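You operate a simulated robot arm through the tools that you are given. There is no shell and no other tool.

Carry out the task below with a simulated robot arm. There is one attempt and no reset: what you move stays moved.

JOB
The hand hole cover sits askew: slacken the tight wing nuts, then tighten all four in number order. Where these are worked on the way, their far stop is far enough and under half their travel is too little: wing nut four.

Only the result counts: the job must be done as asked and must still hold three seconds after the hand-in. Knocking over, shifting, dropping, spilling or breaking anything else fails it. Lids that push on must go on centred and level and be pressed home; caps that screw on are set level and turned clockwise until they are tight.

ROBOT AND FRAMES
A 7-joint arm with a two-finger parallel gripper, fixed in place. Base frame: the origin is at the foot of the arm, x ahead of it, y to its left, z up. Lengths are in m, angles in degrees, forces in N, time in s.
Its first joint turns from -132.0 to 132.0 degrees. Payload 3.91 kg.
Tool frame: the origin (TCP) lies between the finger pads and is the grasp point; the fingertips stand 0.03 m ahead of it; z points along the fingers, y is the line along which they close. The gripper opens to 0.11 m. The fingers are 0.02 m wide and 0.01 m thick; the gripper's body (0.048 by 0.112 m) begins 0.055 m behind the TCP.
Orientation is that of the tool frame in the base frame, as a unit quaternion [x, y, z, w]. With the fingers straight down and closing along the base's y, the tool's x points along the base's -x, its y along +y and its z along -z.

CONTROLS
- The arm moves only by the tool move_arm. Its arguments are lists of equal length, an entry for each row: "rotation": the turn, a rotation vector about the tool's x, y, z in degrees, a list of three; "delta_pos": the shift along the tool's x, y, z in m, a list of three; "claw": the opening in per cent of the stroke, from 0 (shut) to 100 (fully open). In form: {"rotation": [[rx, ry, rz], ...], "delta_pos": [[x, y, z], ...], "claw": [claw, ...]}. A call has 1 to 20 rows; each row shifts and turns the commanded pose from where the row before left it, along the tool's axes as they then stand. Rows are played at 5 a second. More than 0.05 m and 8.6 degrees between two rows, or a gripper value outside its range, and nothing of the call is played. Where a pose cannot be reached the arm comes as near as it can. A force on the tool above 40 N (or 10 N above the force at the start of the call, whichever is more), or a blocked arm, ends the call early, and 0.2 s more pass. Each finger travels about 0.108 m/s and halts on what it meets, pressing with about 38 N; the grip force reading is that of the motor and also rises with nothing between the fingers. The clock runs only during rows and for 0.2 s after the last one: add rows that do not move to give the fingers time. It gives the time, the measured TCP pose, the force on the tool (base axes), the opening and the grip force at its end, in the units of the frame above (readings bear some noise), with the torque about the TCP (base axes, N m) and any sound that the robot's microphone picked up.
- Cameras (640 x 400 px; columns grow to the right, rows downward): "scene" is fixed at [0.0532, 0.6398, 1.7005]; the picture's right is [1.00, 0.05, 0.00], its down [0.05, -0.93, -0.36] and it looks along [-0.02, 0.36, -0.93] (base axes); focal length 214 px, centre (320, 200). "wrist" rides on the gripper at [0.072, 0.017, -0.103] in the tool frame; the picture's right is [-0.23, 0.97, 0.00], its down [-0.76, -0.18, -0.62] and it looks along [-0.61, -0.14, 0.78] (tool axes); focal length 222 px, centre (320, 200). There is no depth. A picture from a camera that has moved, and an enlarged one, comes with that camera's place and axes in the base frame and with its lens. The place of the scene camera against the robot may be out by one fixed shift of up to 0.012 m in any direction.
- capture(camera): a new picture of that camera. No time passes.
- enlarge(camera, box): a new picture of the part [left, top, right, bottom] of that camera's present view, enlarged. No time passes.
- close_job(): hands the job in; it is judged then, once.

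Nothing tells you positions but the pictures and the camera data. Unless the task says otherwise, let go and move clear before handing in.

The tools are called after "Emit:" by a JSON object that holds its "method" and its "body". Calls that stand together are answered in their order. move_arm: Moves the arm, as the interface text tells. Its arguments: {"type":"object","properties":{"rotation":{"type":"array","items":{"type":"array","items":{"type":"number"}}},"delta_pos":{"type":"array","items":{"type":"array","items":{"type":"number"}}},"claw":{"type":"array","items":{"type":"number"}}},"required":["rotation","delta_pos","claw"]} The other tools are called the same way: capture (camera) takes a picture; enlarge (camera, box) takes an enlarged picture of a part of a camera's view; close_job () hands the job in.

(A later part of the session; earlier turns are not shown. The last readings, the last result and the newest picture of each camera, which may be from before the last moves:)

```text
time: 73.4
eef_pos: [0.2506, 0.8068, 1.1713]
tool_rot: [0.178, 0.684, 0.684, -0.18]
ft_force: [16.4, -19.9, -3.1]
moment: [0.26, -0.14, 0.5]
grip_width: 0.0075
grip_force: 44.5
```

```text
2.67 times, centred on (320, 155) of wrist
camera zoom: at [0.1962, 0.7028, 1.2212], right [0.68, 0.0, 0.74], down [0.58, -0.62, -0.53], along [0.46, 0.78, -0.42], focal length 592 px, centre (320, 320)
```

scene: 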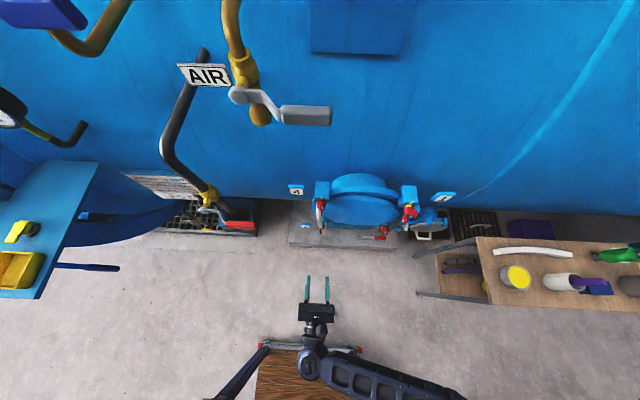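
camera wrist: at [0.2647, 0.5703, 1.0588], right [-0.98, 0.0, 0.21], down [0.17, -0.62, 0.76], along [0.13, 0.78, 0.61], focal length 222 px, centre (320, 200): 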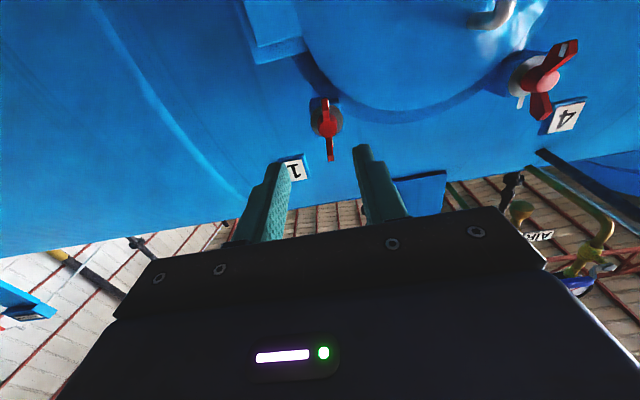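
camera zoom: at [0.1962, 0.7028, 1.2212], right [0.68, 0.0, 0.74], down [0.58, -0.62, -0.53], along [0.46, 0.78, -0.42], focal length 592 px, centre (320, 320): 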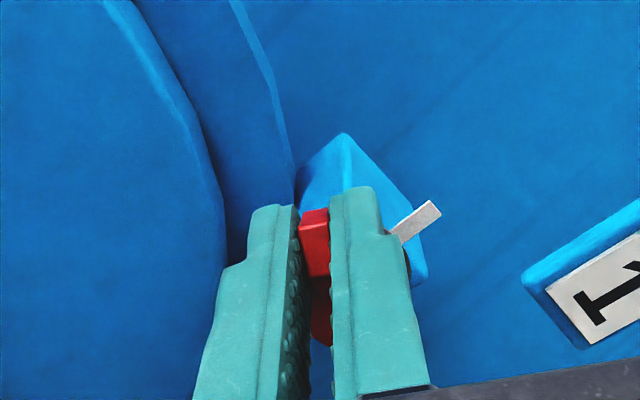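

Nut 1 has about 61° to go. Continuing.

Emit:
{"method": "move_arm", "body": {"rotation": [[0, 0, 8], [0, 0, 8], [0, 0, 8], [0, 0, 8], [0, 0, 8], [0, 0, 0]], "delta_pos": [[-0.00127, 0.0039, -0.001], [-0.00027, 0.0039, 0.0002], [-0.00027, 0.0039, 0.0002], [-0.00027, 0.0039, 0.0002], [-0.00027, 0.0039, 0.0002], [0, 0, 0]], "claw": [0, 0, 0, 0, 0, 0]}}

Emit:
{"method": "move_arm", "body": {"rotation": [[0, 0, 7], [0, 0, 7], [0, 0, 7], [0, 0, 0]], "delta_pos": [[-0.0002, 0.0034, 0.0002], [-0.0002, 0.0034, 0.0002], [-0.0002, 0.0034, 0.0002], [0, 0, 0]], "claw": [0, 0, 0, 0]}}

Emit:
{"method": "enlarge", "body": {"camera": "wrist", "box": [240, 80, 400, 230]}}

```text
time: 74.8
eef_pos: [0.2671, 0.8068, 1.1843]
tool_rot: [0.4, 0.582, 0.582, -0.403]
ft_force: [-6.8, 12.6, 26.2]
moment: [1.22, -0.11, 0.53]
grip_width: 0.0076
grip_force: 45.2
```

```text
time: 75.8
eef_pos: [0.2781, 0.8061, 1.1868]
tool_rot: [-0.501, -0.499, -0.498, 0.502]
ft_force: [1.0, -0.9, 31.8]
moment: [0.89, -0.09, 0.11]
grip_width: 0.0077
grip_force: 45.6
```

```text
2.67 times, centred on (320, 155) of wrist
camera zoom: at [0.2941, 0.7028, 1.258], right [0.97, 0.0, -0.23], down [-0.18, -0.62, -0.76], along [-0.15, 0.78, -0.61], focal length 592 px, centre (320, 320)
```

zoom: 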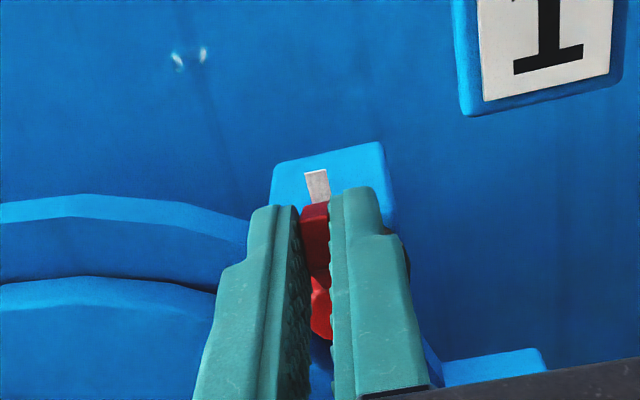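

Nut 1's wing is at the index. I'll press on clockwise to find the tight stop.

Emit:
{"method": "move_arm", "body": {"rotation": [[0, 0, 4], [0, 0, 4], [0, 0, 4], [0, 0, 0]], "delta_pos": [[0.002, 0.002, 0], [-0.0001, 0.002, 0], [-0.0001, 0.002, 0], [0, 0, 0]], "claw": [0, 0, 0, 0]}}

Emit:
{"method": "enlarge", "body": {"camera": "wrist", "box": [240, 80, 400, 230]}}

```text
time: 76.8
eef_pos: [0.2795, 0.8066, 1.1843]
tool_rot: [-0.549, -0.446, -0.441, 0.552]
ft_force: [-29.1, -7.1, 9.9]
moment: [0.09, -0.68, 0.26]
grip_width: 0.01
grip_force: 45.6
```

```text
2.67 times, centred on (320, 155) of wrist
camera zoom: at [0.3114, 0.7032, 1.2523], right [0.9, 0.01, -0.43], down [-0.33, -0.63, -0.71], along [-0.27, 0.78, -0.56], focal length 592 px, centre (320, 320)
```

zoom: 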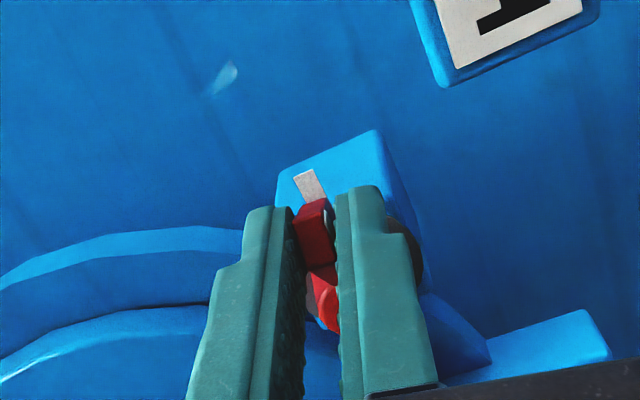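

Nut 1 resists: the fingers were forced slightly open and side force built up. It is at its tight stop. Releasing and backing out to check it.

Emit:
{"method": "move_arm", "body": {"rotation": [[0, 0, 0], [0, 0, 0], [0, 0, 0], [0, 0, 0], [0, 0, 0], [0, 0, 0], [0, 0, 0]], "delta_pos": [[0, 0, 0], [0, 0, 0], [0, 0, -0.005], [0, 0, -0.03], [0, 0, -0.045], [0, 0, -0.045], [0, 0, 0]], "claw": [20, 30, 40, 40, 40, 40, 40]}}

Emit:
{"method": "enlarge", "body": {"camera": "wrist", "box": [260, 60, 380, 180]}}

Emit:
{"method": "enlarge", "body": {"camera": "scene", "box": [290, 170, 430, 250]}}

```text
time: 78.4
eef_pos: [0.2832, 0.6831, 1.187]
tool_rot: [-0.55, -0.444, -0.443, 0.551]
ft_force: [-0.4, 0.2, -1.1]
moment: [-0.02, -0.01, -0.03]
grip_width: 0.0441
grip_force: 0.0
```

```text
3.33 times, centred on (320, 120) of wrist
camera zoom: at [0.3151, 0.5793, 1.2537], right [0.9, 0.0, -0.43], down [-0.33, -0.62, -0.71], along [-0.27, 0.78, -0.56], focal length 740 px, centre (320, 467)
```

zoom: 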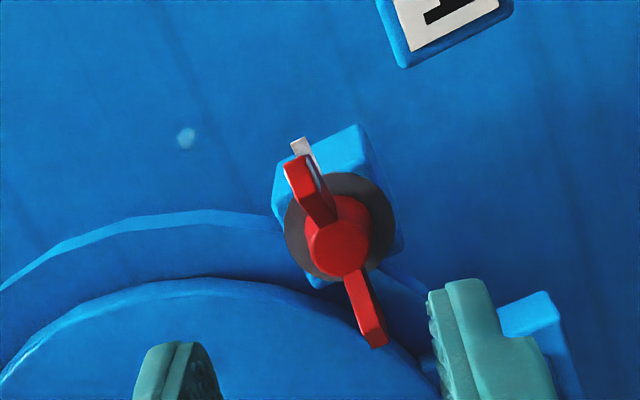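

```text
4.57 times, centred on (360, 210) of scene
camera zoom: at [0.0532, 0.6398, 1.7005], right [1.0, 0.05, 0.0], down [0.05, -0.93, -0.36], along [-0.02, 0.36, -0.93], focal length 980 px, centre (137, 154)
```

zoom: 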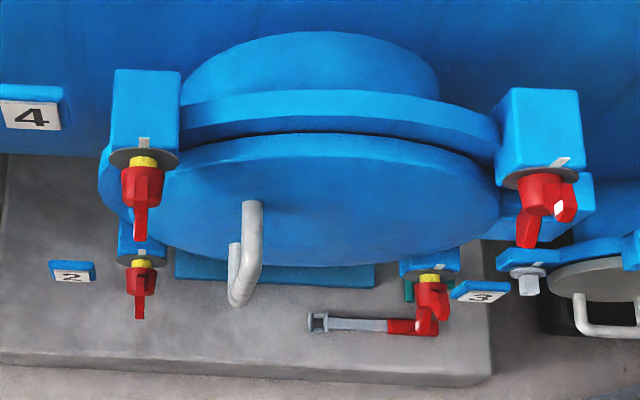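

Nut 1 is tight: no yellow, and its mark is on the index. Next is nut 2; I'll roll the tool back so it points down and move in front of nut 2's lower, marked wing.

Emit:
{"method": "move_arm", "body": {"rotation": [[0, 0, -8.35], [0, 0, -8.35], [0, 0, -8.35], [0, 0, -8.35], [0, 0, -8.35], [0, 0, -8.35], [0, 0, -8.35], [0, 0, -8.35], [0, 0, -8.35], [0, 0, -8.35], [0, 0, -8.35], [0, 0, -8.35], [0, 0, -8.35], [0, 0, -8.35], [0, 0, -8.35], [0, 0, -8.35], [0, 0, -8.35], [0, 0, -8.35], [0, 0, -8.35], [0, 0, -8.35]], "delta_pos": [[0, 0, 0], [0, 0, 0], [0, 0, 0], [0, 0, 0], [0, 0, 0], [0, 0, 0], [0, 0, 0], [0, 0, 0], [0, 0, 0], [0, 0, 0], [0, 0, 0], [0, 0, 0], [0, 0, 0], [0, 0, 0], [0, 0, 0], [0, 0, 0], [0, 0, 0], [0, 0, 0], [0, 0, 0], [0, 0, 0]], "claw": [40, 40, 40, 40, 40, 40, 40, 40, 40, 40, 40, 40, 40, 40, 40, 40, 40, 40, 40, 40]}}

Emit:
{"method": "move_arm", "body": {"rotation": [[0, 0, -8.35], [0, 0, -8.35], [0, 0, -8.35], [0, 0, 0], [0, 0, 0], [0, 0, 0], [0, 0, 0], [0, 0, 0], [0, 0, 0], [0, 0, 0], [0, 0, 0], [0, 0, 0]], "delta_pos": [[0, 0, 0], [0, 0, 0], [0, 0, 0], [0.0371, 0.0299, 0], [0.0371, 0.0299, 0], [0.0371, 0.0299, 0], [0.0371, 0.0299, 0], [0.0371, 0.0299, 0], [0.0371, 0.0299, 0], [0.0371, 0.0299, 0], [0.0371, 0.0299, 0], [0, 0, 0]], "claw": [40, 40, 40, 40, 40, 40, 40, 40, 40, 40, 40, 40]}}

Emit:
{"method": "capture", "body": {"camera": "wrist"}}

Emit:
{"method": "enlarge", "body": {"camera": "wrist", "box": [260, 60, 380, 180]}}

```text
time: 82.6
eef_pos: [0.2828, 0.6832, 1.187]
tool_rot: [-0.38, 0.597, 0.597, 0.378]
ft_force: [1.2, -1.3, -0.7]
moment: [0.0, 0.0, 0.02]
grip_width: 0.0441
grip_force: 0.1
```

```text
time: 85.2
eef_pos: [0.0429, 0.6817, 0.8899]
tool_rot: [-0.5, 0.5, 0.502, 0.498]
ft_force: [-0.5, 0.2, -0.7]
moment: [-0.03, -0.01, -0.01]
grip_width: 0.0438
grip_force: 0.0
```

```text
taken
camera wrist: at [0.0254, 0.5773, 0.8171], right [-0.97, 0.0, 0.23], down [0.18, -0.62, 0.76], along [0.14, 0.78, 0.61], focal length 222 px, centre (320, 200)
```

wrist: 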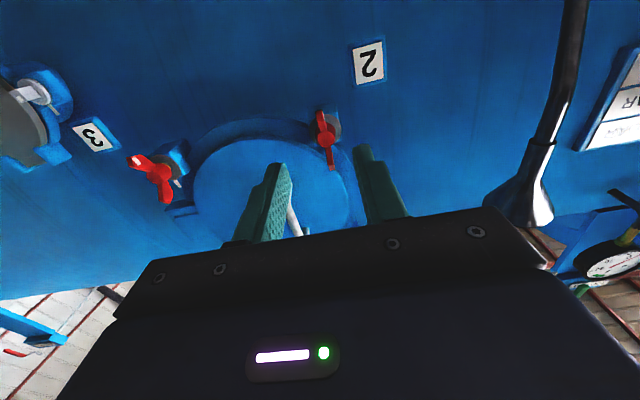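

```text
3.33 times, centred on (320, 120) of wrist
camera zoom: at [0.0254, 0.5773, 0.8171], right [-0.97, 0.0, 0.23], down [0.18, -0.62, 0.76], along [0.14, 0.78, 0.61], focal length 740 px, centre (320, 467)
```

zoom: 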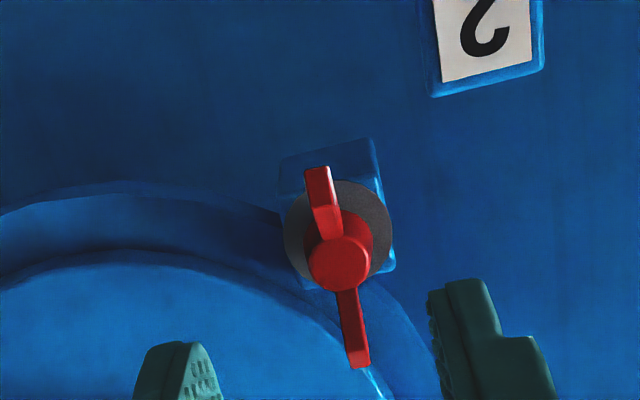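

Nut 2's wing is vertical with the marked end down. I'll advance, check centring, then pinch.

Emit:
{"method": "move_arm", "body": {"rotation": [[0, 0, 0], [0, 0, 0], [0, 0, 0], [0, 0, 0], [0, 0, 0]], "delta_pos": [[-0.003, 0, 0.03], [0, 0, 0.04], [0, 0, 0.04], [0, 0, 0.014], [0, 0, 0]], "claw": [40, 40, 35, 25, 20]}}

Emit:
{"method": "enlarge", "body": {"camera": "wrist", "box": [260, 100, 380, 220]}}

```text
time: 86.4
eef_pos: [0.0434, 0.8064, 0.8952]
tool_rot: [-0.5, 0.501, 0.501, 0.498]
ft_force: [0.4, -0.6, -0.7]
moment: [0.0, 0.01, -0.03]
grip_width: 0.0223
grip_force: 0.1
```

```text
3.33 times, centred on (320, 160) of wrist
camera zoom: at [0.0255, 0.7021, 0.822], right [-0.97, 0.0, 0.23], down [0.18, -0.62, 0.76], along [0.14, 0.78, 0.61], focal length 740 px, centre (320, 333)
```

zoom: 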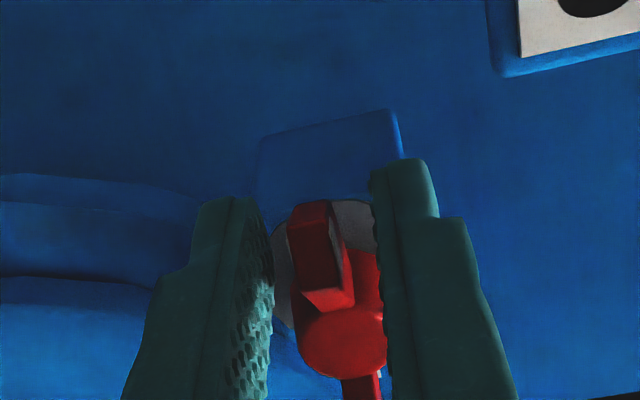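

Nearly aligned. A 3° trim, then pinch and start turning clockwise.

Emit:
{"method": "move_arm", "body": {"rotation": [[0, 0, -3], [0, 0, 0], [0, 0, 0], [0, 0, 0], [0, 0, 0]], "delta_pos": [[-0.001, -0.0005, 0.001], [0, 0, 0], [0, 0, 0], [0, 0, 0], [0, 0, 0]], "claw": [20, 12, 3, 0, 0]}}

Emit:
{"method": "enlarge", "body": {"camera": "wrist", "box": [260, 100, 380, 220]}}

```text
time: 87.6
eef_pos: [0.0449, 0.807, 0.8949]
tool_rot: [0.512, -0.488, -0.488, -0.512]
ft_force: [6.9, -0.9, -1.4]
moment: [-0.23, 0.84, -0.34]
grip_width: 0.0076
grip_force: 45.0
```

```text
3.33 times, centred on (320, 160) of wrist
camera zoom: at [0.0306, 0.7028, 0.8217], right [-0.98, 0.0, 0.18], down [0.14, -0.62, 0.77], along [0.11, 0.78, 0.61], focal length 740 px, centre (320, 333)
```

zoom: 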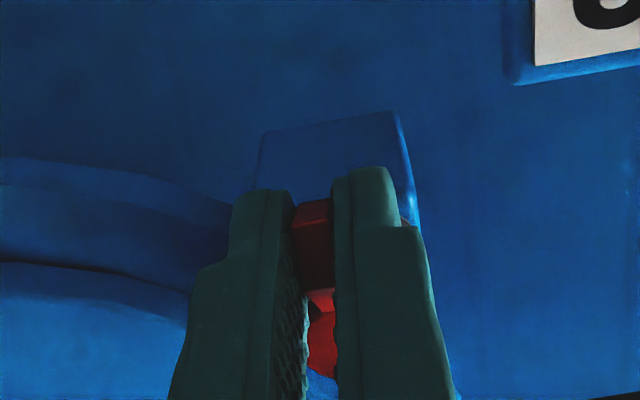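

Gripped. Turning nut 2 clockwise.

Emit:
{"method": "move_arm", "body": {"rotation": [[0, 0, 8], [0, 0, 8], [0, 0, 8], [0, 0, 8], [0, 0, 8], [0, 0, 0]], "delta_pos": [[-0.00027, 0.0039, 0], [-0.00027, 0.0039, 0], [-0.00027, 0.0039, 0], [-0.00027, 0.0039, 0], [-0.00027, 0.0039, 0], [0, 0, 0]], "claw": [0, 0, 0, 0, 0, 0]}}

Emit:
{"method": "move_arm", "body": {"rotation": [[0, 0, 8], [0, 0, 8], [0, 0, 8], [0, 0, 8], [0, 0, 8], [0, 0, 0]], "delta_pos": [[-0.00077, 0.0039, -0.0005], [-0.00027, 0.0039, 0.0001], [-0.00027, 0.0039, 0.0001], [-0.00027, 0.0039, 0.0001], [-0.00027, 0.0039, 0.0001], [0, 0, 0]], "claw": [0, 0, 0, 0, 0, 0]}}

Emit:
{"method": "enlarge", "body": {"camera": "wrist", "box": [240, 80, 400, 230]}}

```text
time: 89.0
eef_pos: [0.0258, 0.8063, 0.8994]
tool_rot: [-0.313, 0.634, 0.634, 0.314]
ft_force: [28.6, -20.7, 12.2]
moment: [0.24, 0.45, -0.91]
grip_width: 0.0078
grip_force: 44.9
```

```text
time: 90.4
eef_pos: [0.0166, 0.8064, 0.9171]
tool_rot: [-0.079, 0.703, 0.702, 0.077]
ft_force: [28.4, -3.3, 5.7]
moment: [-0.28, 0.02, -0.06]
grip_width: 0.0077
grip_force: 45.0
```

```text
2.67 times, centred on (320, 155) of wrist
camera zoom: at [-0.059, 0.703, 0.9174], right [0.01, 0.0, 1.0], down [0.78, -0.62, -0.01], along [0.62, 0.78, 0.0], focal length 592 px, centre (320, 320)
```

zoom: 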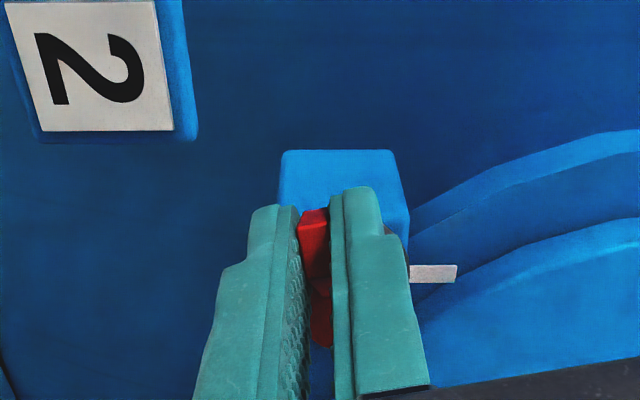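

Nut 2 has about 103° to go. Continuing, with a slight inward relief.

Emit:
{"method": "move_arm", "body": {"rotation": [[0, 0, 8], [0, 0, 8], [0, 0, 8], [0, 0, 8], [0, 0, 8], [0, 0, 0]], "delta_pos": [[-0.00177, 0.0039, 0], [-0.00027, 0.0039, 0.0001], [-0.00027, 0.0039, 0.0001], [-0.00027, 0.0039, 0.0001], [-0.00027, 0.0039, 0.0001], [0, 0, 0]], "claw": [0, 0, 0, 0, 0, 0]}}

Emit:
{"method": "move_arm", "body": {"rotation": [[0, 0, 8], [0, 0, 8], [0, 0, 8], [0, 0, 8], [0, 0, 8], [0, 0, 0]], "delta_pos": [[-0.00027, 0.0039, 0], [-0.00027, 0.0039, 0.0001], [-0.00027, 0.0039, 0.0001], [-0.00027, 0.0039, 0.0001], [-0.00027, 0.0039, 0.0001], [0, 0, 0]], "claw": [0, 0, 0, 0, 0, 0]}}

Emit:
{"method": "enlarge", "body": {"camera": "wrist", "box": [240, 80, 400, 230]}}

```text
time: 91.8
eef_pos: [0.0182, 0.8067, 0.9366]
tool_rot: [0.165, 0.688, 0.687, -0.168]
ft_force: [-1.0, 6.3, 3.0]
moment: [0.46, -0.06, 0.94]
grip_width: 0.0077
grip_force: 45.5
```

```text
time: 93.2
eef_pos: [0.032, 0.8082, 0.9488]
tool_rot: [0.39, 0.589, 0.589, -0.393]
ft_force: [-6.5, -12.6, 14.2]
moment: [0.99, 0.03, 0.48]
grip_width: 0.0076
grip_force: 44.7
```

```text
2.67 times, centred on (320, 155) of wrist
camera zoom: at [0.0201, 0.703, 1.0228], right [0.99, 0.0, 0.17], down [0.13, -0.62, -0.77], along [0.1, 0.78, -0.61], focal length 592 px, centre (320, 320)
```

zoom: 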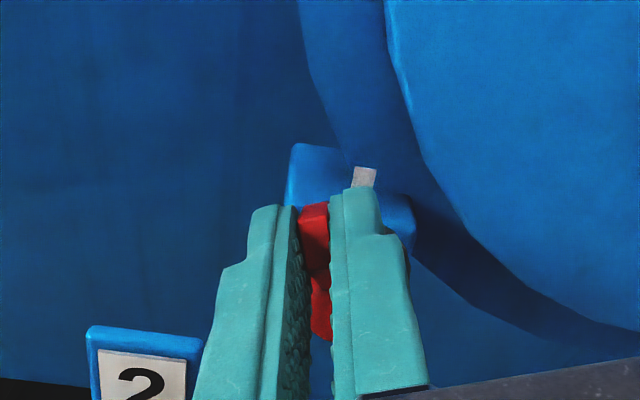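

Nut 2 has about 23° to go. I'll finish and press into the tight stop.

Emit:
{"method": "move_arm", "body": {"rotation": [[0, 0, 7], [0, 0, 7], [0, 0, 7], [0, 0, 0]], "delta_pos": [[0.0003, 0.0034, 0], [-0.0002, 0.0034, 0], [-0.0002, 0.0034, 0], [0, 0, 0]], "claw": [0, 0, 0, 0]}}

Emit:
{"method": "move_arm", "body": {"rotation": [[0, 0, 4], [0, 0, 4], [0, 0, 4], [0, 0, 4], [0, 0, 0]], "delta_pos": [[0.0005, 0.002, 0], [-0.0001, 0.002, 0], [-0.0001, 0.002, 0], [-0.0001, 0.002, 0], [0, 0, 0]], "claw": [0, 0, 0, 0, 0]}}

Emit:
{"method": "enlarge", "body": {"camera": "wrist", "box": [240, 80, 400, 230]}}

```text
time: 94.2
eef_pos: [0.043, 0.8065, 0.9513]
tool_rot: [0.492, 0.508, 0.507, -0.493]
ft_force: [-5.9, -9.7, 11.7]
moment: [1.41, 0.2, 0.27]
grip_width: 0.0076
grip_force: 45.0
```

```text
time: 95.2
eef_pos: [0.044, 0.8067, 0.9521]
tool_rot: [-0.548, -0.447, -0.441, 0.553]
ft_force: [-6.4, -5.1, 7.8]
moment: [-0.21, -0.64, -0.82]
grip_width: 0.0116
grip_force: 45.7
stopped in row 4: the force on the tool passed its limit at 42 N (the readings are from after the stop); the commanded pose is now the measured one
```

```text
2.67 times, centred on (320, 155) of wrist
camera zoom: at [0.077, 0.703, 1.019], right [0.9, 0.01, -0.43], down [-0.33, -0.63, -0.71], along [-0.28, 0.78, -0.56], focal length 592 px, centre (320, 320)
```

zoom: 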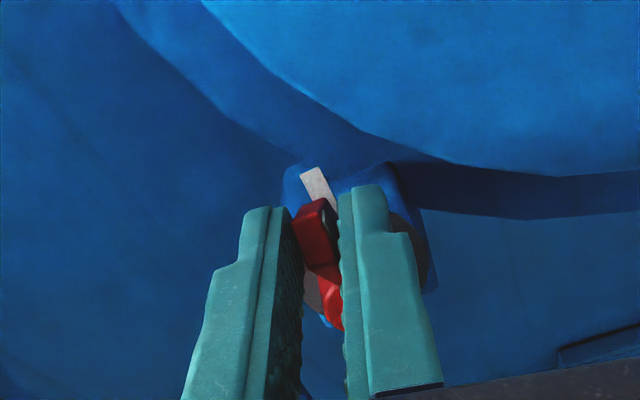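

Nut 2 has hit its tight stop. I'll release, back out, check it, and roll back for nut 3.

Emit:
{"method": "move_arm", "body": {"rotation": [[0, 0, 0], [0, 0, 0], [0, 0, 0], [0, 0, 0], [0, 0, 0], [0, 0, 0], [0, 0, 0]], "delta_pos": [[0, 0, 0], [0, 0, 0], [0, 0, -0.005], [0, 0, -0.03], [0, 0, -0.045], [0, 0, -0.045], [0, 0, 0]], "claw": [20, 30, 40, 40, 40, 40, 40]}}

Emit:
{"method": "enlarge", "body": {"camera": "wrist", "box": [260, 60, 380, 180]}}

Emit:
{"method": "enlarge", "body": {"camera": "scene", "box": [290, 170, 430, 250]}}

Emit:
{"method": "move_arm", "body": {"rotation": [[0, 0, -8.35], [0, 0, -8.35], [0, 0, -8.35], [0, 0, -8.35], [0, 0, -8.35], [0, 0, -8.35], [0, 0, -8.35], [0, 0, -8.35], [0, 0, -8.35], [0, 0, -8.35], [0, 0, -8.35], [0, 0, -8.35], [0, 0, -8.35], [0, 0, -8.35], [0, 0, -8.35], [0, 0, -8.35], [0, 0, -8.35], [0, 0, -8.35], [0, 0, -8.35], [0, 0, -8.35]], "delta_pos": [[0, 0, 0], [0, 0, 0], [0, 0, 0], [0, 0, 0], [0, 0, 0], [0, 0, 0], [0, 0, 0], [0, 0, 0], [0, 0, 0], [0, 0, 0], [0, 0, 0], [0, 0, 0], [0, 0, 0], [0, 0, 0], [0, 0, 0], [0, 0, 0], [0, 0, 0], [0, 0, 0], [0, 0, 0], [0, 0, 0]], "claw": [40, 40, 40, 40, 40, 40, 40, 40, 40, 40, 40, 40, 40, 40, 40, 40, 40, 40, 40, 40]}}

```text
time: 96.8
eef_pos: [0.0477, 0.6819, 0.9506]
tool_rot: [-0.549, -0.445, -0.441, 0.553]
ft_force: [-0.2, -0.5, 0.1]
moment: [-0.02, -0.02, -0.01]
grip_width: 0.0442
grip_force: 0.1
```

```text
3.33 times, centred on (320, 120) of wrist
camera zoom: at [0.0807, 0.5775, 1.0172], right [0.9, 0.01, -0.43], down [-0.33, -0.63, -0.71], along [-0.27, 0.78, -0.56], focal length 740 px, centre (320, 467)
```

zoom: 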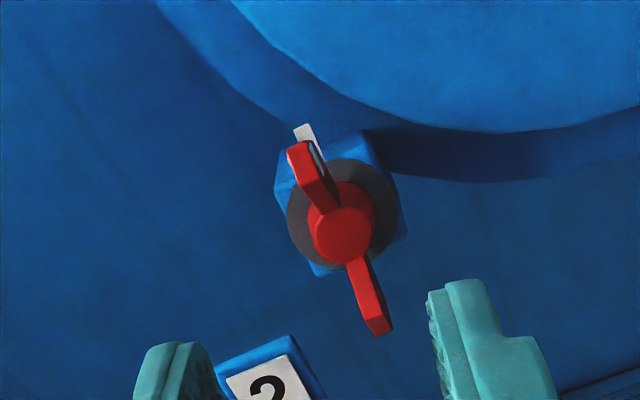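

```text
4.57 times, centred on (360, 210) of scene
camera zoom: at [0.0532, 0.6398, 1.7005], right [1.0, 0.05, 0.0], down [0.05, -0.93, -0.36], along [-0.02, 0.36, -0.93], focal length 980 px, centre (137, 154)
```

zoom: 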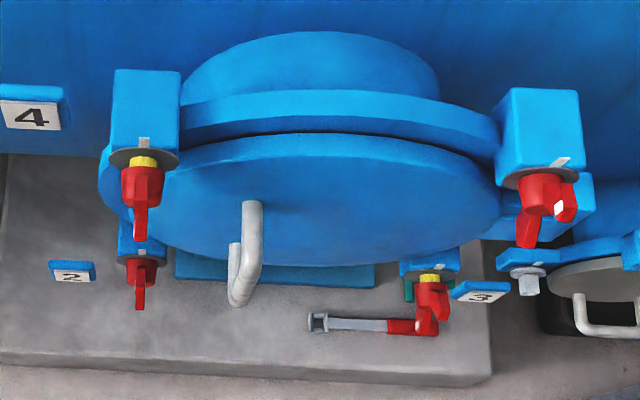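

```text
time: 101.0
eef_pos: [0.0476, 0.6815, 0.9521]
tool_rot: [-0.382, 0.595, 0.598, 0.377]
ft_force: [1.2, -0.2, 0.2]
moment: [0.04, -0.01, 0.0]
grip_width: 0.0442
grip_force: 0.0
```

Nut 2 is tight, with no yellow and its mark on the index. Moving on to nut 3.

Emit:
{"method": "move_arm", "body": {"rotation": [[0, 0, -8.35], [0, 0, -8.35], [0, 0, -8.35], [0, 0, 0], [0, 0, 0], [0, 0, 0], [0, 0, 0], [0, 0, 0], [0, 0, 0]], "delta_pos": [[0, 0, 0], [0, 0, 0], [0, 0, 0], [0.0116, -0.0458, 0], [0.0116, -0.0458, 0], [0.0116, -0.0458, 0], [0.0116, -0.0458, 0], [0.0116, -0.0458, 0], [0, 0, 0]], "claw": [40, 40, 40, 40, 40, 40, 40, 40, 40]}}

Emit:
{"method": "enlarge", "body": {"camera": "wrist", "box": [260, 60, 380, 180]}}

Emit:
{"method": "capture", "body": {"camera": "scene"}}

```text
time: 103.0
eef_pos: [0.2749, 0.6845, 0.8909]
tool_rot: [-0.502, 0.498, 0.503, 0.497]
ft_force: [-1.1, -0.2, -0.1]
moment: [-0.03, -0.02, 0.03]
grip_width: 0.0441
grip_force: 0.0
```

```text
3.33 times, centred on (320, 120) of wrist
camera zoom: at [0.2595, 0.5796, 0.8193], right [-0.97, -0.01, 0.23], down [0.19, -0.62, 0.76], along [0.14, 0.78, 0.61], focal length 740 px, centre (320, 467)
```

zoom: 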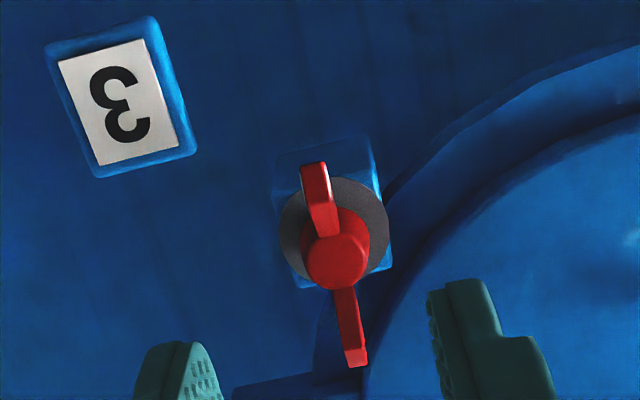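

```text
taken
```

scene: 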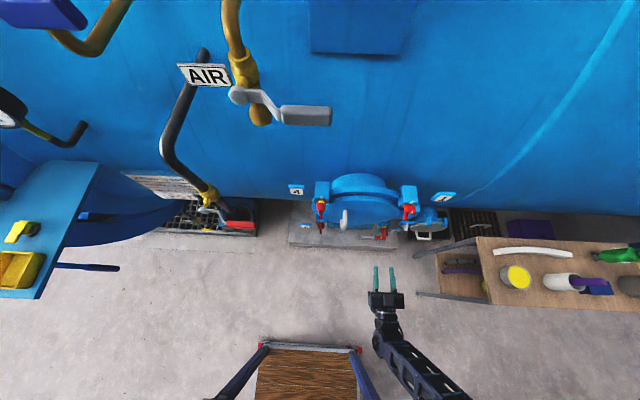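

Nut 3's wing looks the same as nut 2's did, about 2 mm further right. Advancing with that correction.

Emit:
{"method": "move_arm", "body": {"rotation": [[0, 0, -2], [0, 0, 0], [0, 0, 0], [0, 0, 0], [0, 0, 0]], "delta_pos": [[-0.003, -0.002, 0.03], [0, 0, 0.04], [0, 0, 0.04], [0, 0, 0.012], [0, 0, 0]], "claw": [40, 40, 35, 25, 20]}}

Emit:
{"method": "enlarge", "body": {"camera": "wrist", "box": [260, 100, 380, 220]}}

```text
time: 104.2
eef_pos: [0.2784, 0.806, 0.8951]
tool_rot: [0.509, -0.491, -0.493, -0.506]
ft_force: [-0.3, 0.1, 0.2]
moment: [0.0, 0.0, 0.0]
grip_width: 0.0218
grip_force: 0.1
```

```text
3.33 times, centred on (320, 160) of wrist
camera zoom: at [0.264, 0.7018, 0.8219], right [-0.98, -0.01, 0.2], down [0.16, -0.62, 0.77], along [0.12, 0.78, 0.61], focal length 740 px, centre (320, 333)
```

zoom: 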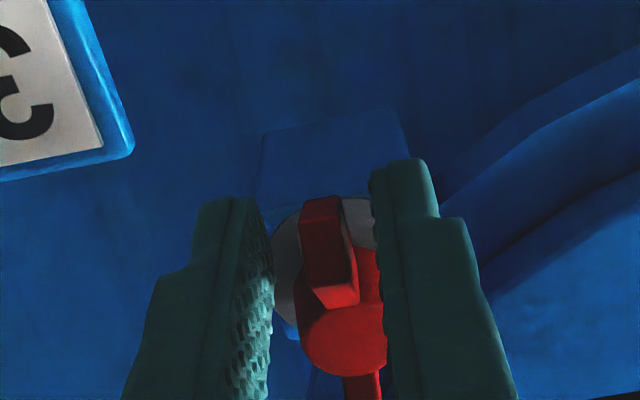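

Well centred. Pinching and turning nut 3 clockwise.

Emit:
{"method": "move_arm", "body": {"rotation": [[0, 0, 0], [0, 0, 0], [0, 0, 0], [0, 0, 0]], "delta_pos": [[-0.001, -0.0003, 0.001], [0, 0, 0], [0, 0, 0], [0, 0, 0]], "claw": [12, 3, 0, 0]}}

Emit:
{"method": "move_arm", "body": {"rotation": [[0, 0, 8], [0, 0, 8], [0, 0, 8], [0, 0, 8], [0, 0, 8], [0, 0, 0]], "delta_pos": [[-0.00027, 0.0039, 0], [-0.00027, 0.0039, 0], [-0.00027, 0.0039, 0], [-0.00027, 0.0039, 0], [-0.00027, 0.0039, 0], [0, 0, 0]], "claw": [0, 0, 0, 0, 0, 0]}}

Emit:
{"method": "move_arm", "body": {"rotation": [[0, 0, 8], [0, 0, 8], [0, 0, 8], [0, 0, 8], [0, 0, 8], [0, 0, 0]], "delta_pos": [[-0.00127, 0.0039, -0.0005], [-0.00027, 0.0039, 0.0001], [-0.00027, 0.0039, 0.0001], [-0.00027, 0.0039, 0.0001], [-0.00027, 0.0039, 0.0001], [0, 0, 0]], "claw": [0, 0, 0, 0, 0, 0]}}

Emit:
{"method": "enlarge", "body": {"camera": "wrist", "box": [240, 80, 400, 230]}}

```text
time: 105.2
eef_pos: [0.2767, 0.807, 0.8959]
tool_rot: [0.51, -0.491, -0.493, -0.506]
ft_force: [-10.2, -3.2, -5.3]
moment: [0.18, 0.36, -0.31]
grip_width: 0.0079
grip_force: 44.7
```

```text
time: 106.6
eef_pos: [0.2601, 0.8056, 0.9021]
tool_rot: [-0.311, 0.635, 0.638, 0.306]
ft_force: [-5.7, -22.5, -3.4]
moment: [-0.5, -0.03, -0.08]
grip_width: 0.0074
grip_force: 45.1
```

```text
time: 108.0
eef_pos: [0.2506, 0.8064, 0.9178]
tool_rot: [-0.074, 0.704, 0.703, 0.069]
ft_force: [-6.0, -1.1, -30.6]
moment: [-0.78, 0.75, 0.57]
grip_width: 0.0074
grip_force: 44.7
```

```text
2.67 times, centred on (320, 155) of wrist
camera zoom: at [0.1765, 0.702, 0.9201], right [0.03, 0.0, 1.0], down [0.79, -0.62, -0.02], along [0.62, 0.79, -0.02], focal length 592 px, centre (320, 320)
```

zoom: 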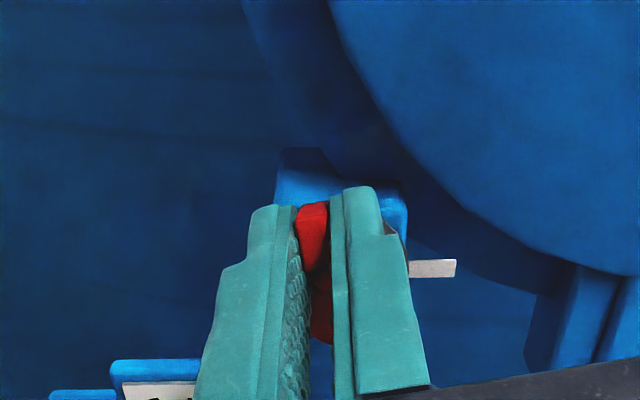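

Nut 3 is about halfway. Continuing clockwise.

Emit:
{"method": "move_arm", "body": {"rotation": [[0, 0, 8], [0, 0, 8], [0, 0, 8], [0, 0, 8], [0, 0, 8], [0, 0, 0]], "delta_pos": [[-0.00027, 0.0034, 0], [-0.00027, 0.0038, 0.0001], [-0.00027, 0.0038, 0.0001], [-0.00027, 0.0038, 0.0001], [-0.00027, 0.0038, 0.0001], [0, 0, 0]], "claw": [0, 0, 0, 0, 0, 0]}}

Emit:
{"method": "move_arm", "body": {"rotation": [[0, 0, 8], [0, 0, 8], [0, 0, 8], [0, 0, 8], [0, 0, 8], [0, 0, 0]], "delta_pos": [[-0.00027, 0.0038, 0], [-0.00027, 0.0038, 0.0001], [-0.00027, 0.0038, 0.0001], [-0.00027, 0.0038, 0.0001], [-0.00027, 0.0038, 0.0001], [0, 0, 0]], "claw": [0, 0, 0, 0, 0, 0]}}

Emit:
{"method": "enlarge", "body": {"camera": "wrist", "box": [240, 80, 400, 230]}}

```text
time: 109.3
eef_pos: [0.2523, 0.8065, 0.9354]
tool_rot: [0.17, 0.688, 0.684, -0.174]
ft_force: [1.7, 2.2, -4.8]
moment: [0.29, 0.09, -0.27]
grip_width: 0.0075
grip_force: 45.3
stopped in row 6: the force on the tool passed its limit at 43 N (the readings are from after the stop); the commanded pose is now the measured one
```

```text
time: 110.7
eef_pos: [0.2682, 0.8069, 0.9484]
tool_rot: [0.395, 0.588, 0.582, -0.399]
ft_force: [-5.0, -12.7, -13.2]
moment: [0.59, 0.26, 0.01]
grip_width: 0.0076
grip_force: 44.9
```

```text
2.67 times, centred on (320, 155) of wrist
camera zoom: at [0.2563, 0.7028, 1.0224], right [0.99, 0.01, 0.15], down [0.12, -0.62, -0.77], along [0.09, 0.78, -0.62], focal length 592 px, centre (320, 320)
```

zoom: 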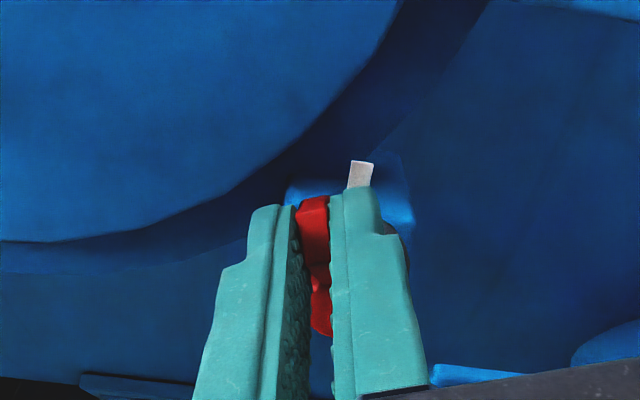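

Nut 3 has about 22° left. Finishing and pressing into the stop.

Emit:
{"method": "move_arm", "body": {"rotation": [[0, 0, 7], [0, 0, 7], [0, 0, 7], [0, 0, 0]], "delta_pos": [[-0.0002, 0.0034, 0], [-0.0002, 0.0034, 0], [-0.0002, 0.0034, 0], [0, 0, 0]], "claw": [0, 0, 0, 0]}}

Emit:
{"method": "move_arm", "body": {"rotation": [[0, 0, 4], [0, 0, 4], [0, 0, 4], [0, 0, 4], [0, 0, 0]], "delta_pos": [[0, 0.002, 0], [-0.0001, 0.002, 0], [-0.0001, 0.002, 0], [-0.0001, 0.002, 0], [0, 0, 0]], "claw": [0, 0, 0, 0, 0]}}

Emit:
{"method": "enlarge", "body": {"camera": "wrist", "box": [240, 80, 400, 230]}}

```text
time: 111.7
eef_pos: [0.2772, 0.8067, 0.9503]
tool_rot: [0.496, 0.506, 0.501, -0.498]
ft_force: [-7.5, -0.5, -12.8]
moment: [-0.03, 0.2, -0.25]
grip_width: 0.0075
grip_force: 45.0
```

```text
time: 112.7
eef_pos: [0.2784, 0.8072, 0.9537]
tool_rot: [-0.555, -0.437, -0.426, 0.565]
ft_force: [-3.9, -8.7, 9.9]
moment: [0.1, -0.63, -0.9]
grip_width: 0.0119
grip_force: 44.8
stopped in row 5: the force on the tool passed its limit at 42 N (the readings are from after the stop); the commanded pose is now the measured one
```

```text
2.67 times, centred on (320, 155) of wrist
camera zoom: at [0.3144, 0.7032, 1.0177], right [0.88, 0.02, -0.47], down [-0.35, -0.63, -0.69], along [-0.31, 0.78, -0.55], focal length 592 px, centre (320, 320)
```

zoom: 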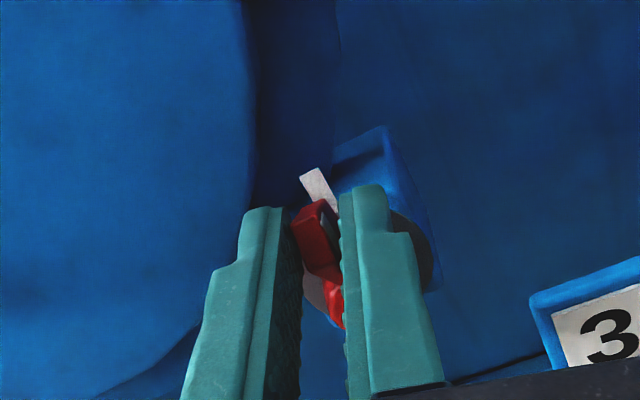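

Nut 3 is at its tight stop. Releasing, checking, and rolling back for nut 4.

Emit:
{"method": "move_arm", "body": {"rotation": [[0, 0, 0], [0, 0, 0], [0, 0, 0], [0, 0, 0], [0, 0, 0], [0, 0, 0], [0, 0, 0]], "delta_pos": [[0, 0, 0], [0, 0, 0], [0, 0, -0.005], [0, 0, -0.03], [0, 0, -0.045], [0, 0, -0.045], [0, 0, 0]], "claw": [20, 30, 40, 40, 40, 40, 40]}}

Emit:
{"method": "enlarge", "body": {"camera": "wrist", "box": [260, 60, 380, 180]}}

Emit:
{"method": "enlarge", "body": {"camera": "scene", "box": [290, 170, 430, 250]}}

Emit:
{"method": "move_arm", "body": {"rotation": [[0, 0, -8.1], [0, 0, -8.1], [0, 0, -8.1], [0, 0, -8.1], [0, 0, -8.1], [0, 0, -8.1], [0, 0, -8.1], [0, 0, -8.1], [0, 0, -8.1], [0, 0, -8.1], [0, 0, -8.1], [0, 0, -8.1], [0, 0, -8.1], [0, 0, -8.1], [0, 0, -8.1], [0, 0, -8.1], [0, 0, -8.1], [0, 0, -8.1], [0, 0, -8.1], [0, 0, -8.1]], "delta_pos": [[0, 0, 0], [0, 0, 0], [0, 0, 0], [0, 0, 0], [0, 0, 0], [0, 0, 0], [0, 0, 0], [0, 0, 0], [0, 0, 0], [0, 0, 0], [0, 0, 0], [0, 0, 0], [0, 0, 0], [0, 0, 0], [0, 0, 0], [0, 0, 0], [0, 0, 0], [0, 0, 0], [0, 0, 0], [0, 0, 0]], "claw": [40, 40, 40, 40, 40, 40, 40, 40, 40, 40, 40, 40, 40, 40, 40, 40, 40, 40, 40, 40]}}

```text
time: 114.3
eef_pos: [0.2827, 0.6794, 0.9516]
tool_rot: [-0.557, -0.436, -0.427, 0.563]
ft_force: [-1.0, -0.9, 0.3]
moment: [0.01, -0.01, 0.02]
grip_width: 0.0442
grip_force: 0.0
```

```text
3.33 times, centred on (320, 120) of wrist
camera zoom: at [0.3194, 0.5758, 1.0172], right [0.88, 0.01, -0.47], down [-0.36, -0.63, -0.69], along [-0.3, 0.78, -0.55], focal length 740 px, centre (320, 467)
```

zoom: 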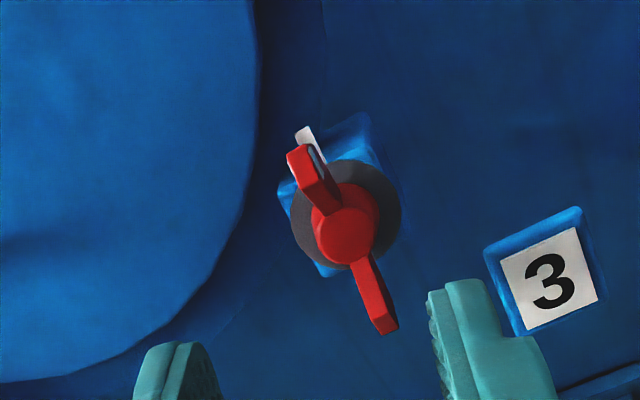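

```text
4.57 times, centred on (360, 210) of scene
camera zoom: at [0.0532, 0.6398, 1.7005], right [1.0, 0.05, 0.0], down [0.05, -0.93, -0.36], along [-0.02, 0.36, -0.93], focal length 980 px, centre (137, 154)
```

zoom: 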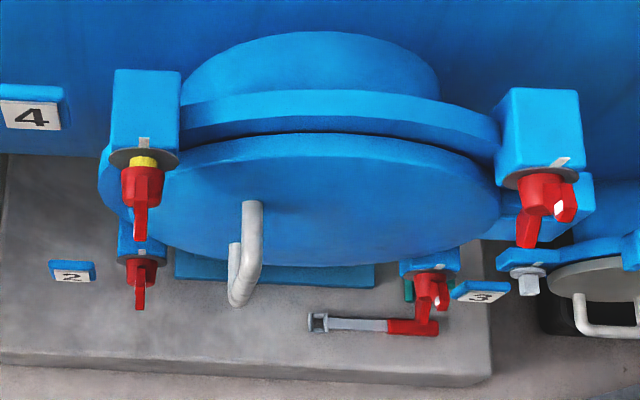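

```text
time: 118.5
eef_pos: [0.2825, 0.6812, 0.9497]
tool_rot: [-0.344, 0.619, 0.622, 0.334]
ft_force: [0.0, 0.2, 0.3]
moment: [-0.02, 0.02, 0.04]
grip_width: 0.0438
grip_force: 0.0
```

Nut 3 is tight. Moving to nut 4 for the last tightening.

Emit:
{"method": "move_arm", "body": {"rotation": [[0, 0, -8.1], [0, 0, -8.1], [0, 0, -8.1], [0, 0, -8.1], [0.84, 0, 0], [0, 0, 0], [0, 0, 0], [0, 0, 0], [0, 0, 0], [0, 0, 0], [0, 0, 0], [0, 0, 0], [0, 0, 0]], "delta_pos": [[0, 0, 0], [0, 0, 0], [0, 0, 0], [0, 0, 0], [0, 0, 0], [-0.0254, 0.0341, 0], [-0.0254, 0.0341, 0], [-0.0254, 0.0341, 0], [-0.0254, 0.0341, 0], [-0.0254, 0.0341, 0], [-0.0254, 0.0341, 0], [-0.0254, 0.0341, 0], [0, 0, 0]], "claw": [40, 40, 40, 40, 40, 40, 40, 40, 40, 40, 40, 40, 40]}}

Emit:
{"method": "enlarge", "body": {"camera": "wrist", "box": [260, 60, 380, 180]}}

Emit:
{"method": "capture", "body": {"camera": "wrist"}}

```text
time: 121.3
eef_pos: [0.0442, 0.6823, 1.1322]
tool_rot: [-0.498, 0.502, 0.501, 0.498]
ft_force: [0.0, -0.6, 0.2]
moment: [0.03, -0.03, -0.02]
grip_width: 0.0441
grip_force: 0.0
```

```text
3.33 times, centred on (320, 120) of wrist
camera zoom: at [0.0264, 0.5781, 1.0601], right [-0.97, 0.0, 0.23], down [0.18, -0.62, 0.76], along [0.15, 0.78, 0.6], focal length 740 px, centre (320, 467)
```

zoom: 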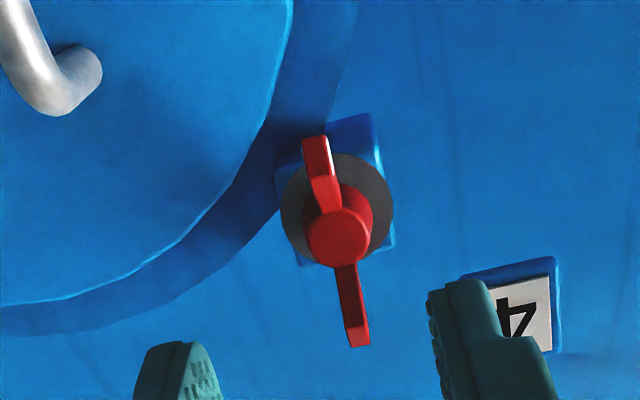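

```text
taken
camera wrist: at [0.0264, 0.5781, 1.0601], right [-0.97, 0.0, 0.23], down [0.18, -0.62, 0.76], along [0.15, 0.78, 0.6], focal length 222 px, centre (320, 200)
```

wrist: 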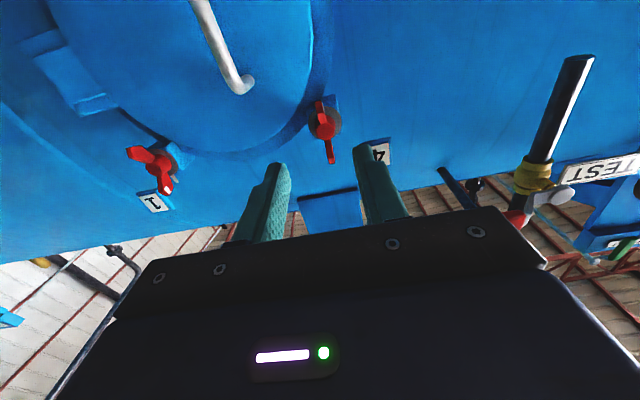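

Nut 4's wing is vertical with the marked end down and nothing near it. I'll lower 6 mm, advance and check.

Emit:
{"method": "move_arm", "body": {"rotation": [[0, 0, -2], [0, 0, 0], [0, 0, 0], [0, 0, 0], [0, 0, 0]], "delta_pos": [[0.005, 0, 0.03], [0, 0, 0.04], [0, 0, 0.04], [0, 0, 0.014], [0, 0, 0]], "claw": [40, 40, 35, 25, 20]}}

Emit:
{"method": "enlarge", "body": {"camera": "wrist", "box": [260, 100, 380, 220]}}

```text
time: 122.5
eef_pos: [0.0455, 0.8066, 1.1264]
tool_rot: [0.508, -0.492, -0.493, -0.506]
ft_force: [-0.1, -0.2, -0.6]
moment: [-0.02, 0.0, -0.04]
grip_width: 0.0219
grip_force: 0.0
```

```text
3.33 times, centred on (320, 160) of wrist
camera zoom: at [0.0297, 0.7017, 1.0527], right [-0.98, 0.0, 0.2], down [0.16, -0.62, 0.77], along [0.12, 0.78, 0.61], focal length 740 px, centre (320, 333)
```

zoom: 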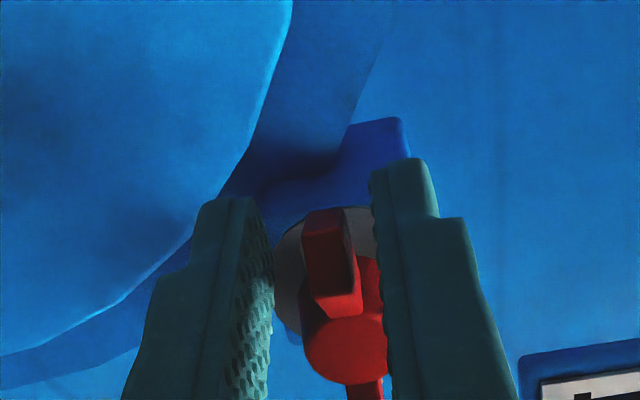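

Well centred. Pinching and turning nut 4 clockwise.

Emit:
{"method": "move_arm", "body": {"rotation": [[0, 0, 0], [0, 0, 0], [0, 0, 0], [0, 0, 0]], "delta_pos": [[-0.003, -0.0003, 0.001], [0, 0, 0], [0, 0, 0], [0, 0, 0]], "claw": [12, 3, 0, 0]}}

Emit:
{"method": "move_arm", "body": {"rotation": [[0, 0, 8], [0, 0, 8], [0, 0, 8], [0, 0, 8], [0, 0, 8], [0, 0, 0]], "delta_pos": [[-0.00027, 0.0039, 0], [-0.00027, 0.0039, 0], [-0.00027, 0.0039, 0], [-0.00027, 0.0039, 0], [-0.00027, 0.0039, 0], [0, 0, 0]], "claw": [0, 0, 0, 0, 0, 0]}}

Emit:
{"method": "move_arm", "body": {"rotation": [[0, 0, 8], [0, 0, 8], [0, 0, 8], [0, 0, 8], [0, 0, 8], [0, 0, 0]], "delta_pos": [[-0.00077, 0.0039, -0.0005], [-0.00027, 0.0039, 0.0001], [-0.00027, 0.0039, 0.0001], [-0.00027, 0.0039, 0.0001], [-0.00027, 0.0039, 0.0001], [0, 0, 0]], "claw": [0, 0, 0, 0, 0, 0]}}

Emit:
{"method": "enlarge", "body": {"camera": "wrist", "box": [240, 80, 400, 230]}}

```text
time: 123.5
eef_pos: [0.0444, 0.8056, 1.1292]
tool_rot: [0.508, -0.493, -0.492, -0.507]
ft_force: [-3.4, -0.7, -2.5]
moment: [-0.3, 0.44, -0.1]
grip_width: 0.0077
grip_force: 45.4
```

```text
time: 124.9
eef_pos: [0.0275, 0.806, 1.1349]
tool_rot: [-0.309, 0.637, 0.636, 0.307]
ft_force: [-11.7, -19.6, -6.2]
moment: [-0.52, -0.14, 0.31]
grip_width: 0.0072
grip_force: 44.9
```

```text
time: 126.3
eef_pos: [0.0146, 0.8065, 1.1514]
tool_rot: [-0.072, 0.704, 0.703, 0.071]
ft_force: [-20.0, -2.7, -7.0]
moment: [-0.39, 0.1, 0.89]
grip_width: 0.0073
grip_force: 44.8
```

```text
2.67 times, centred on (320, 155) of wrist
camera zoom: at [-0.0585, 0.7024, 1.1531], right [0.03, 0.0, 1.0], down [0.78, -0.62, -0.02], along [0.62, 0.78, -0.02], focal length 592 px, centre (320, 320)
```

zoom: 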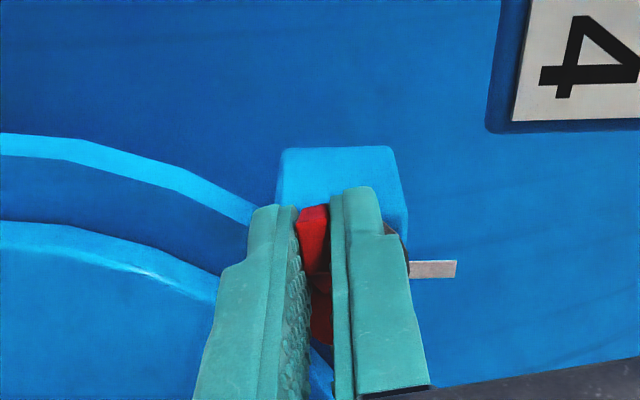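

Nut 4 is nearly halfway and turning smoothly. Continuing.

Emit:
{"method": "move_arm", "body": {"rotation": [[0, 0, 8], [0, 0, 8], [0, 0, 8], [0, 0, 8], [0, 0, 8], [0, 0, 0]], "delta_pos": [[0.0007, 0.0039, 0], [-0.00027, 0.0039, 0.0001], [-0.00027, 0.0039, 0.0001], [-0.00027, 0.0039, 0.0001], [-0.00027, 0.0039, 0.0001], [0, 0, 0]], "claw": [0, 0, 0, 0, 0, 0]}}

Emit:
{"method": "move_arm", "body": {"rotation": [[0, 0, 8], [0, 0, 8], [0, 0, 8], [0, 0, 8], [0, 0, 8], [0, 0, 0]], "delta_pos": [[-0.00027, 0.0039, 0], [-0.00027, 0.0039, 0.0001], [-0.00027, 0.0039, 0.0001], [-0.00027, 0.0039, 0.0001], [-0.00027, 0.0039, 0.0001], [0, 0, 0]], "claw": [0, 0, 0, 0, 0, 0]}}

Emit:
{"method": "enlarge", "body": {"camera": "wrist", "box": [240, 80, 400, 230]}}

```text
time: 127.7
eef_pos: [0.0197, 0.8066, 1.1692]
tool_rot: [0.174, 0.686, 0.685, -0.175]
ft_force: [-7.9, -20.9, -1.0]
moment: [0.26, 0.13, 1.0]
grip_width: 0.0075
grip_force: 44.8
```

```text
time: 129.1
eef_pos: [0.0332, 0.8083, 1.1821]
tool_rot: [0.398, 0.585, 0.584, -0.398]
ft_force: [-12.2, -34.3, -4.7]
moment: [-0.01, 0.37, 0.37]
grip_width: 0.0077
grip_force: 45.2
```

```text
2.67 times, centred on (320, 155) of wrist
camera zoom: at [0.0224, 0.7032, 1.2561], right [0.99, 0.0, 0.15], down [0.12, -0.62, -0.77], along [0.09, 0.78, -0.62], focal length 592 px, centre (320, 320)
```

zoom: 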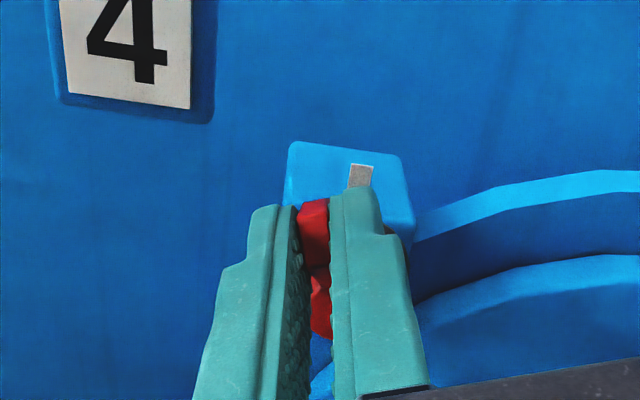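

Nut 4 has about 22° to go. I'll ease the axial push, finish and press into the stop.

Emit:
{"method": "move_arm", "body": {"rotation": [[0, 0, 0], [0, 0, 7], [0, 0, 7], [0, 0, 7], [0, 0, 0]], "delta_pos": [[0, 0, -0.002], [-0.0002, 0.0034, 0], [-0.0002, 0.0034, 0], [-0.0002, 0.0034, 0], [0, 0, 0]], "claw": [0, 0, 0, 0, 0]}}

Emit:
{"method": "move_arm", "body": {"rotation": [[0, 0, 4], [0, 0, 4], [0, 0, 4], [0, 0, 4], [0, 0, 0]], "delta_pos": [[0, 0.002, 0], [-0.0001, 0.002, 0], [-0.0001, 0.002, 0], [-0.0001, 0.002, 0], [0, 0, 0]], "claw": [0, 0, 0, 0, 0]}}

Emit:
{"method": "enlarge", "body": {"camera": "wrist", "box": [240, 80, 400, 230]}}

```text
time: 130.3
eef_pos: [0.0443, 0.8071, 1.1848]
tool_rot: [0.496, 0.504, 0.502, -0.497]
ft_force: [-20.9, 28.1, 12.4]
moment: [0.0, 0.55, 0.6]
grip_width: 0.0077
grip_force: 45.0
```

```text
time: 131.2
eef_pos: [0.045, 0.8053, 1.183]
tool_rot: [-0.55, -0.446, -0.439, 0.553]
ft_force: [-0.8, -1.0, -3.0]
moment: [-0.08, -0.79, -0.68]
grip_width: 0.0117
grip_force: 44.6
stopped in row 4: the force on the tool passed its limit at 97 N (the readings are from after the stop); the commanded pose is now the measured one
```

```text
2.67 times, centred on (320, 155) of wrist
camera zoom: at [0.0768, 0.7014, 1.2493], right [0.9, 0.01, -0.43], down [-0.33, -0.63, -0.7], along [-0.28, 0.78, -0.56], focal length 592 px, centre (320, 320)
```

zoom: 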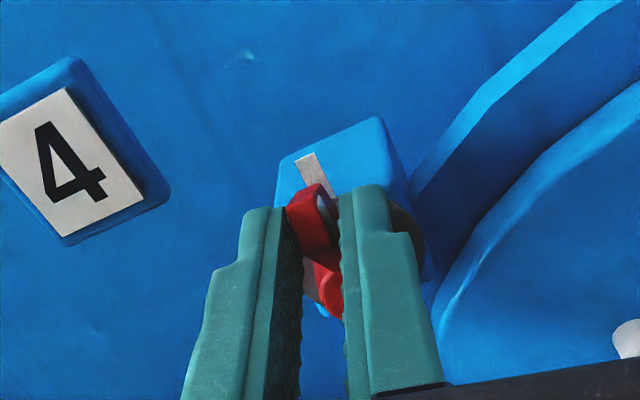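

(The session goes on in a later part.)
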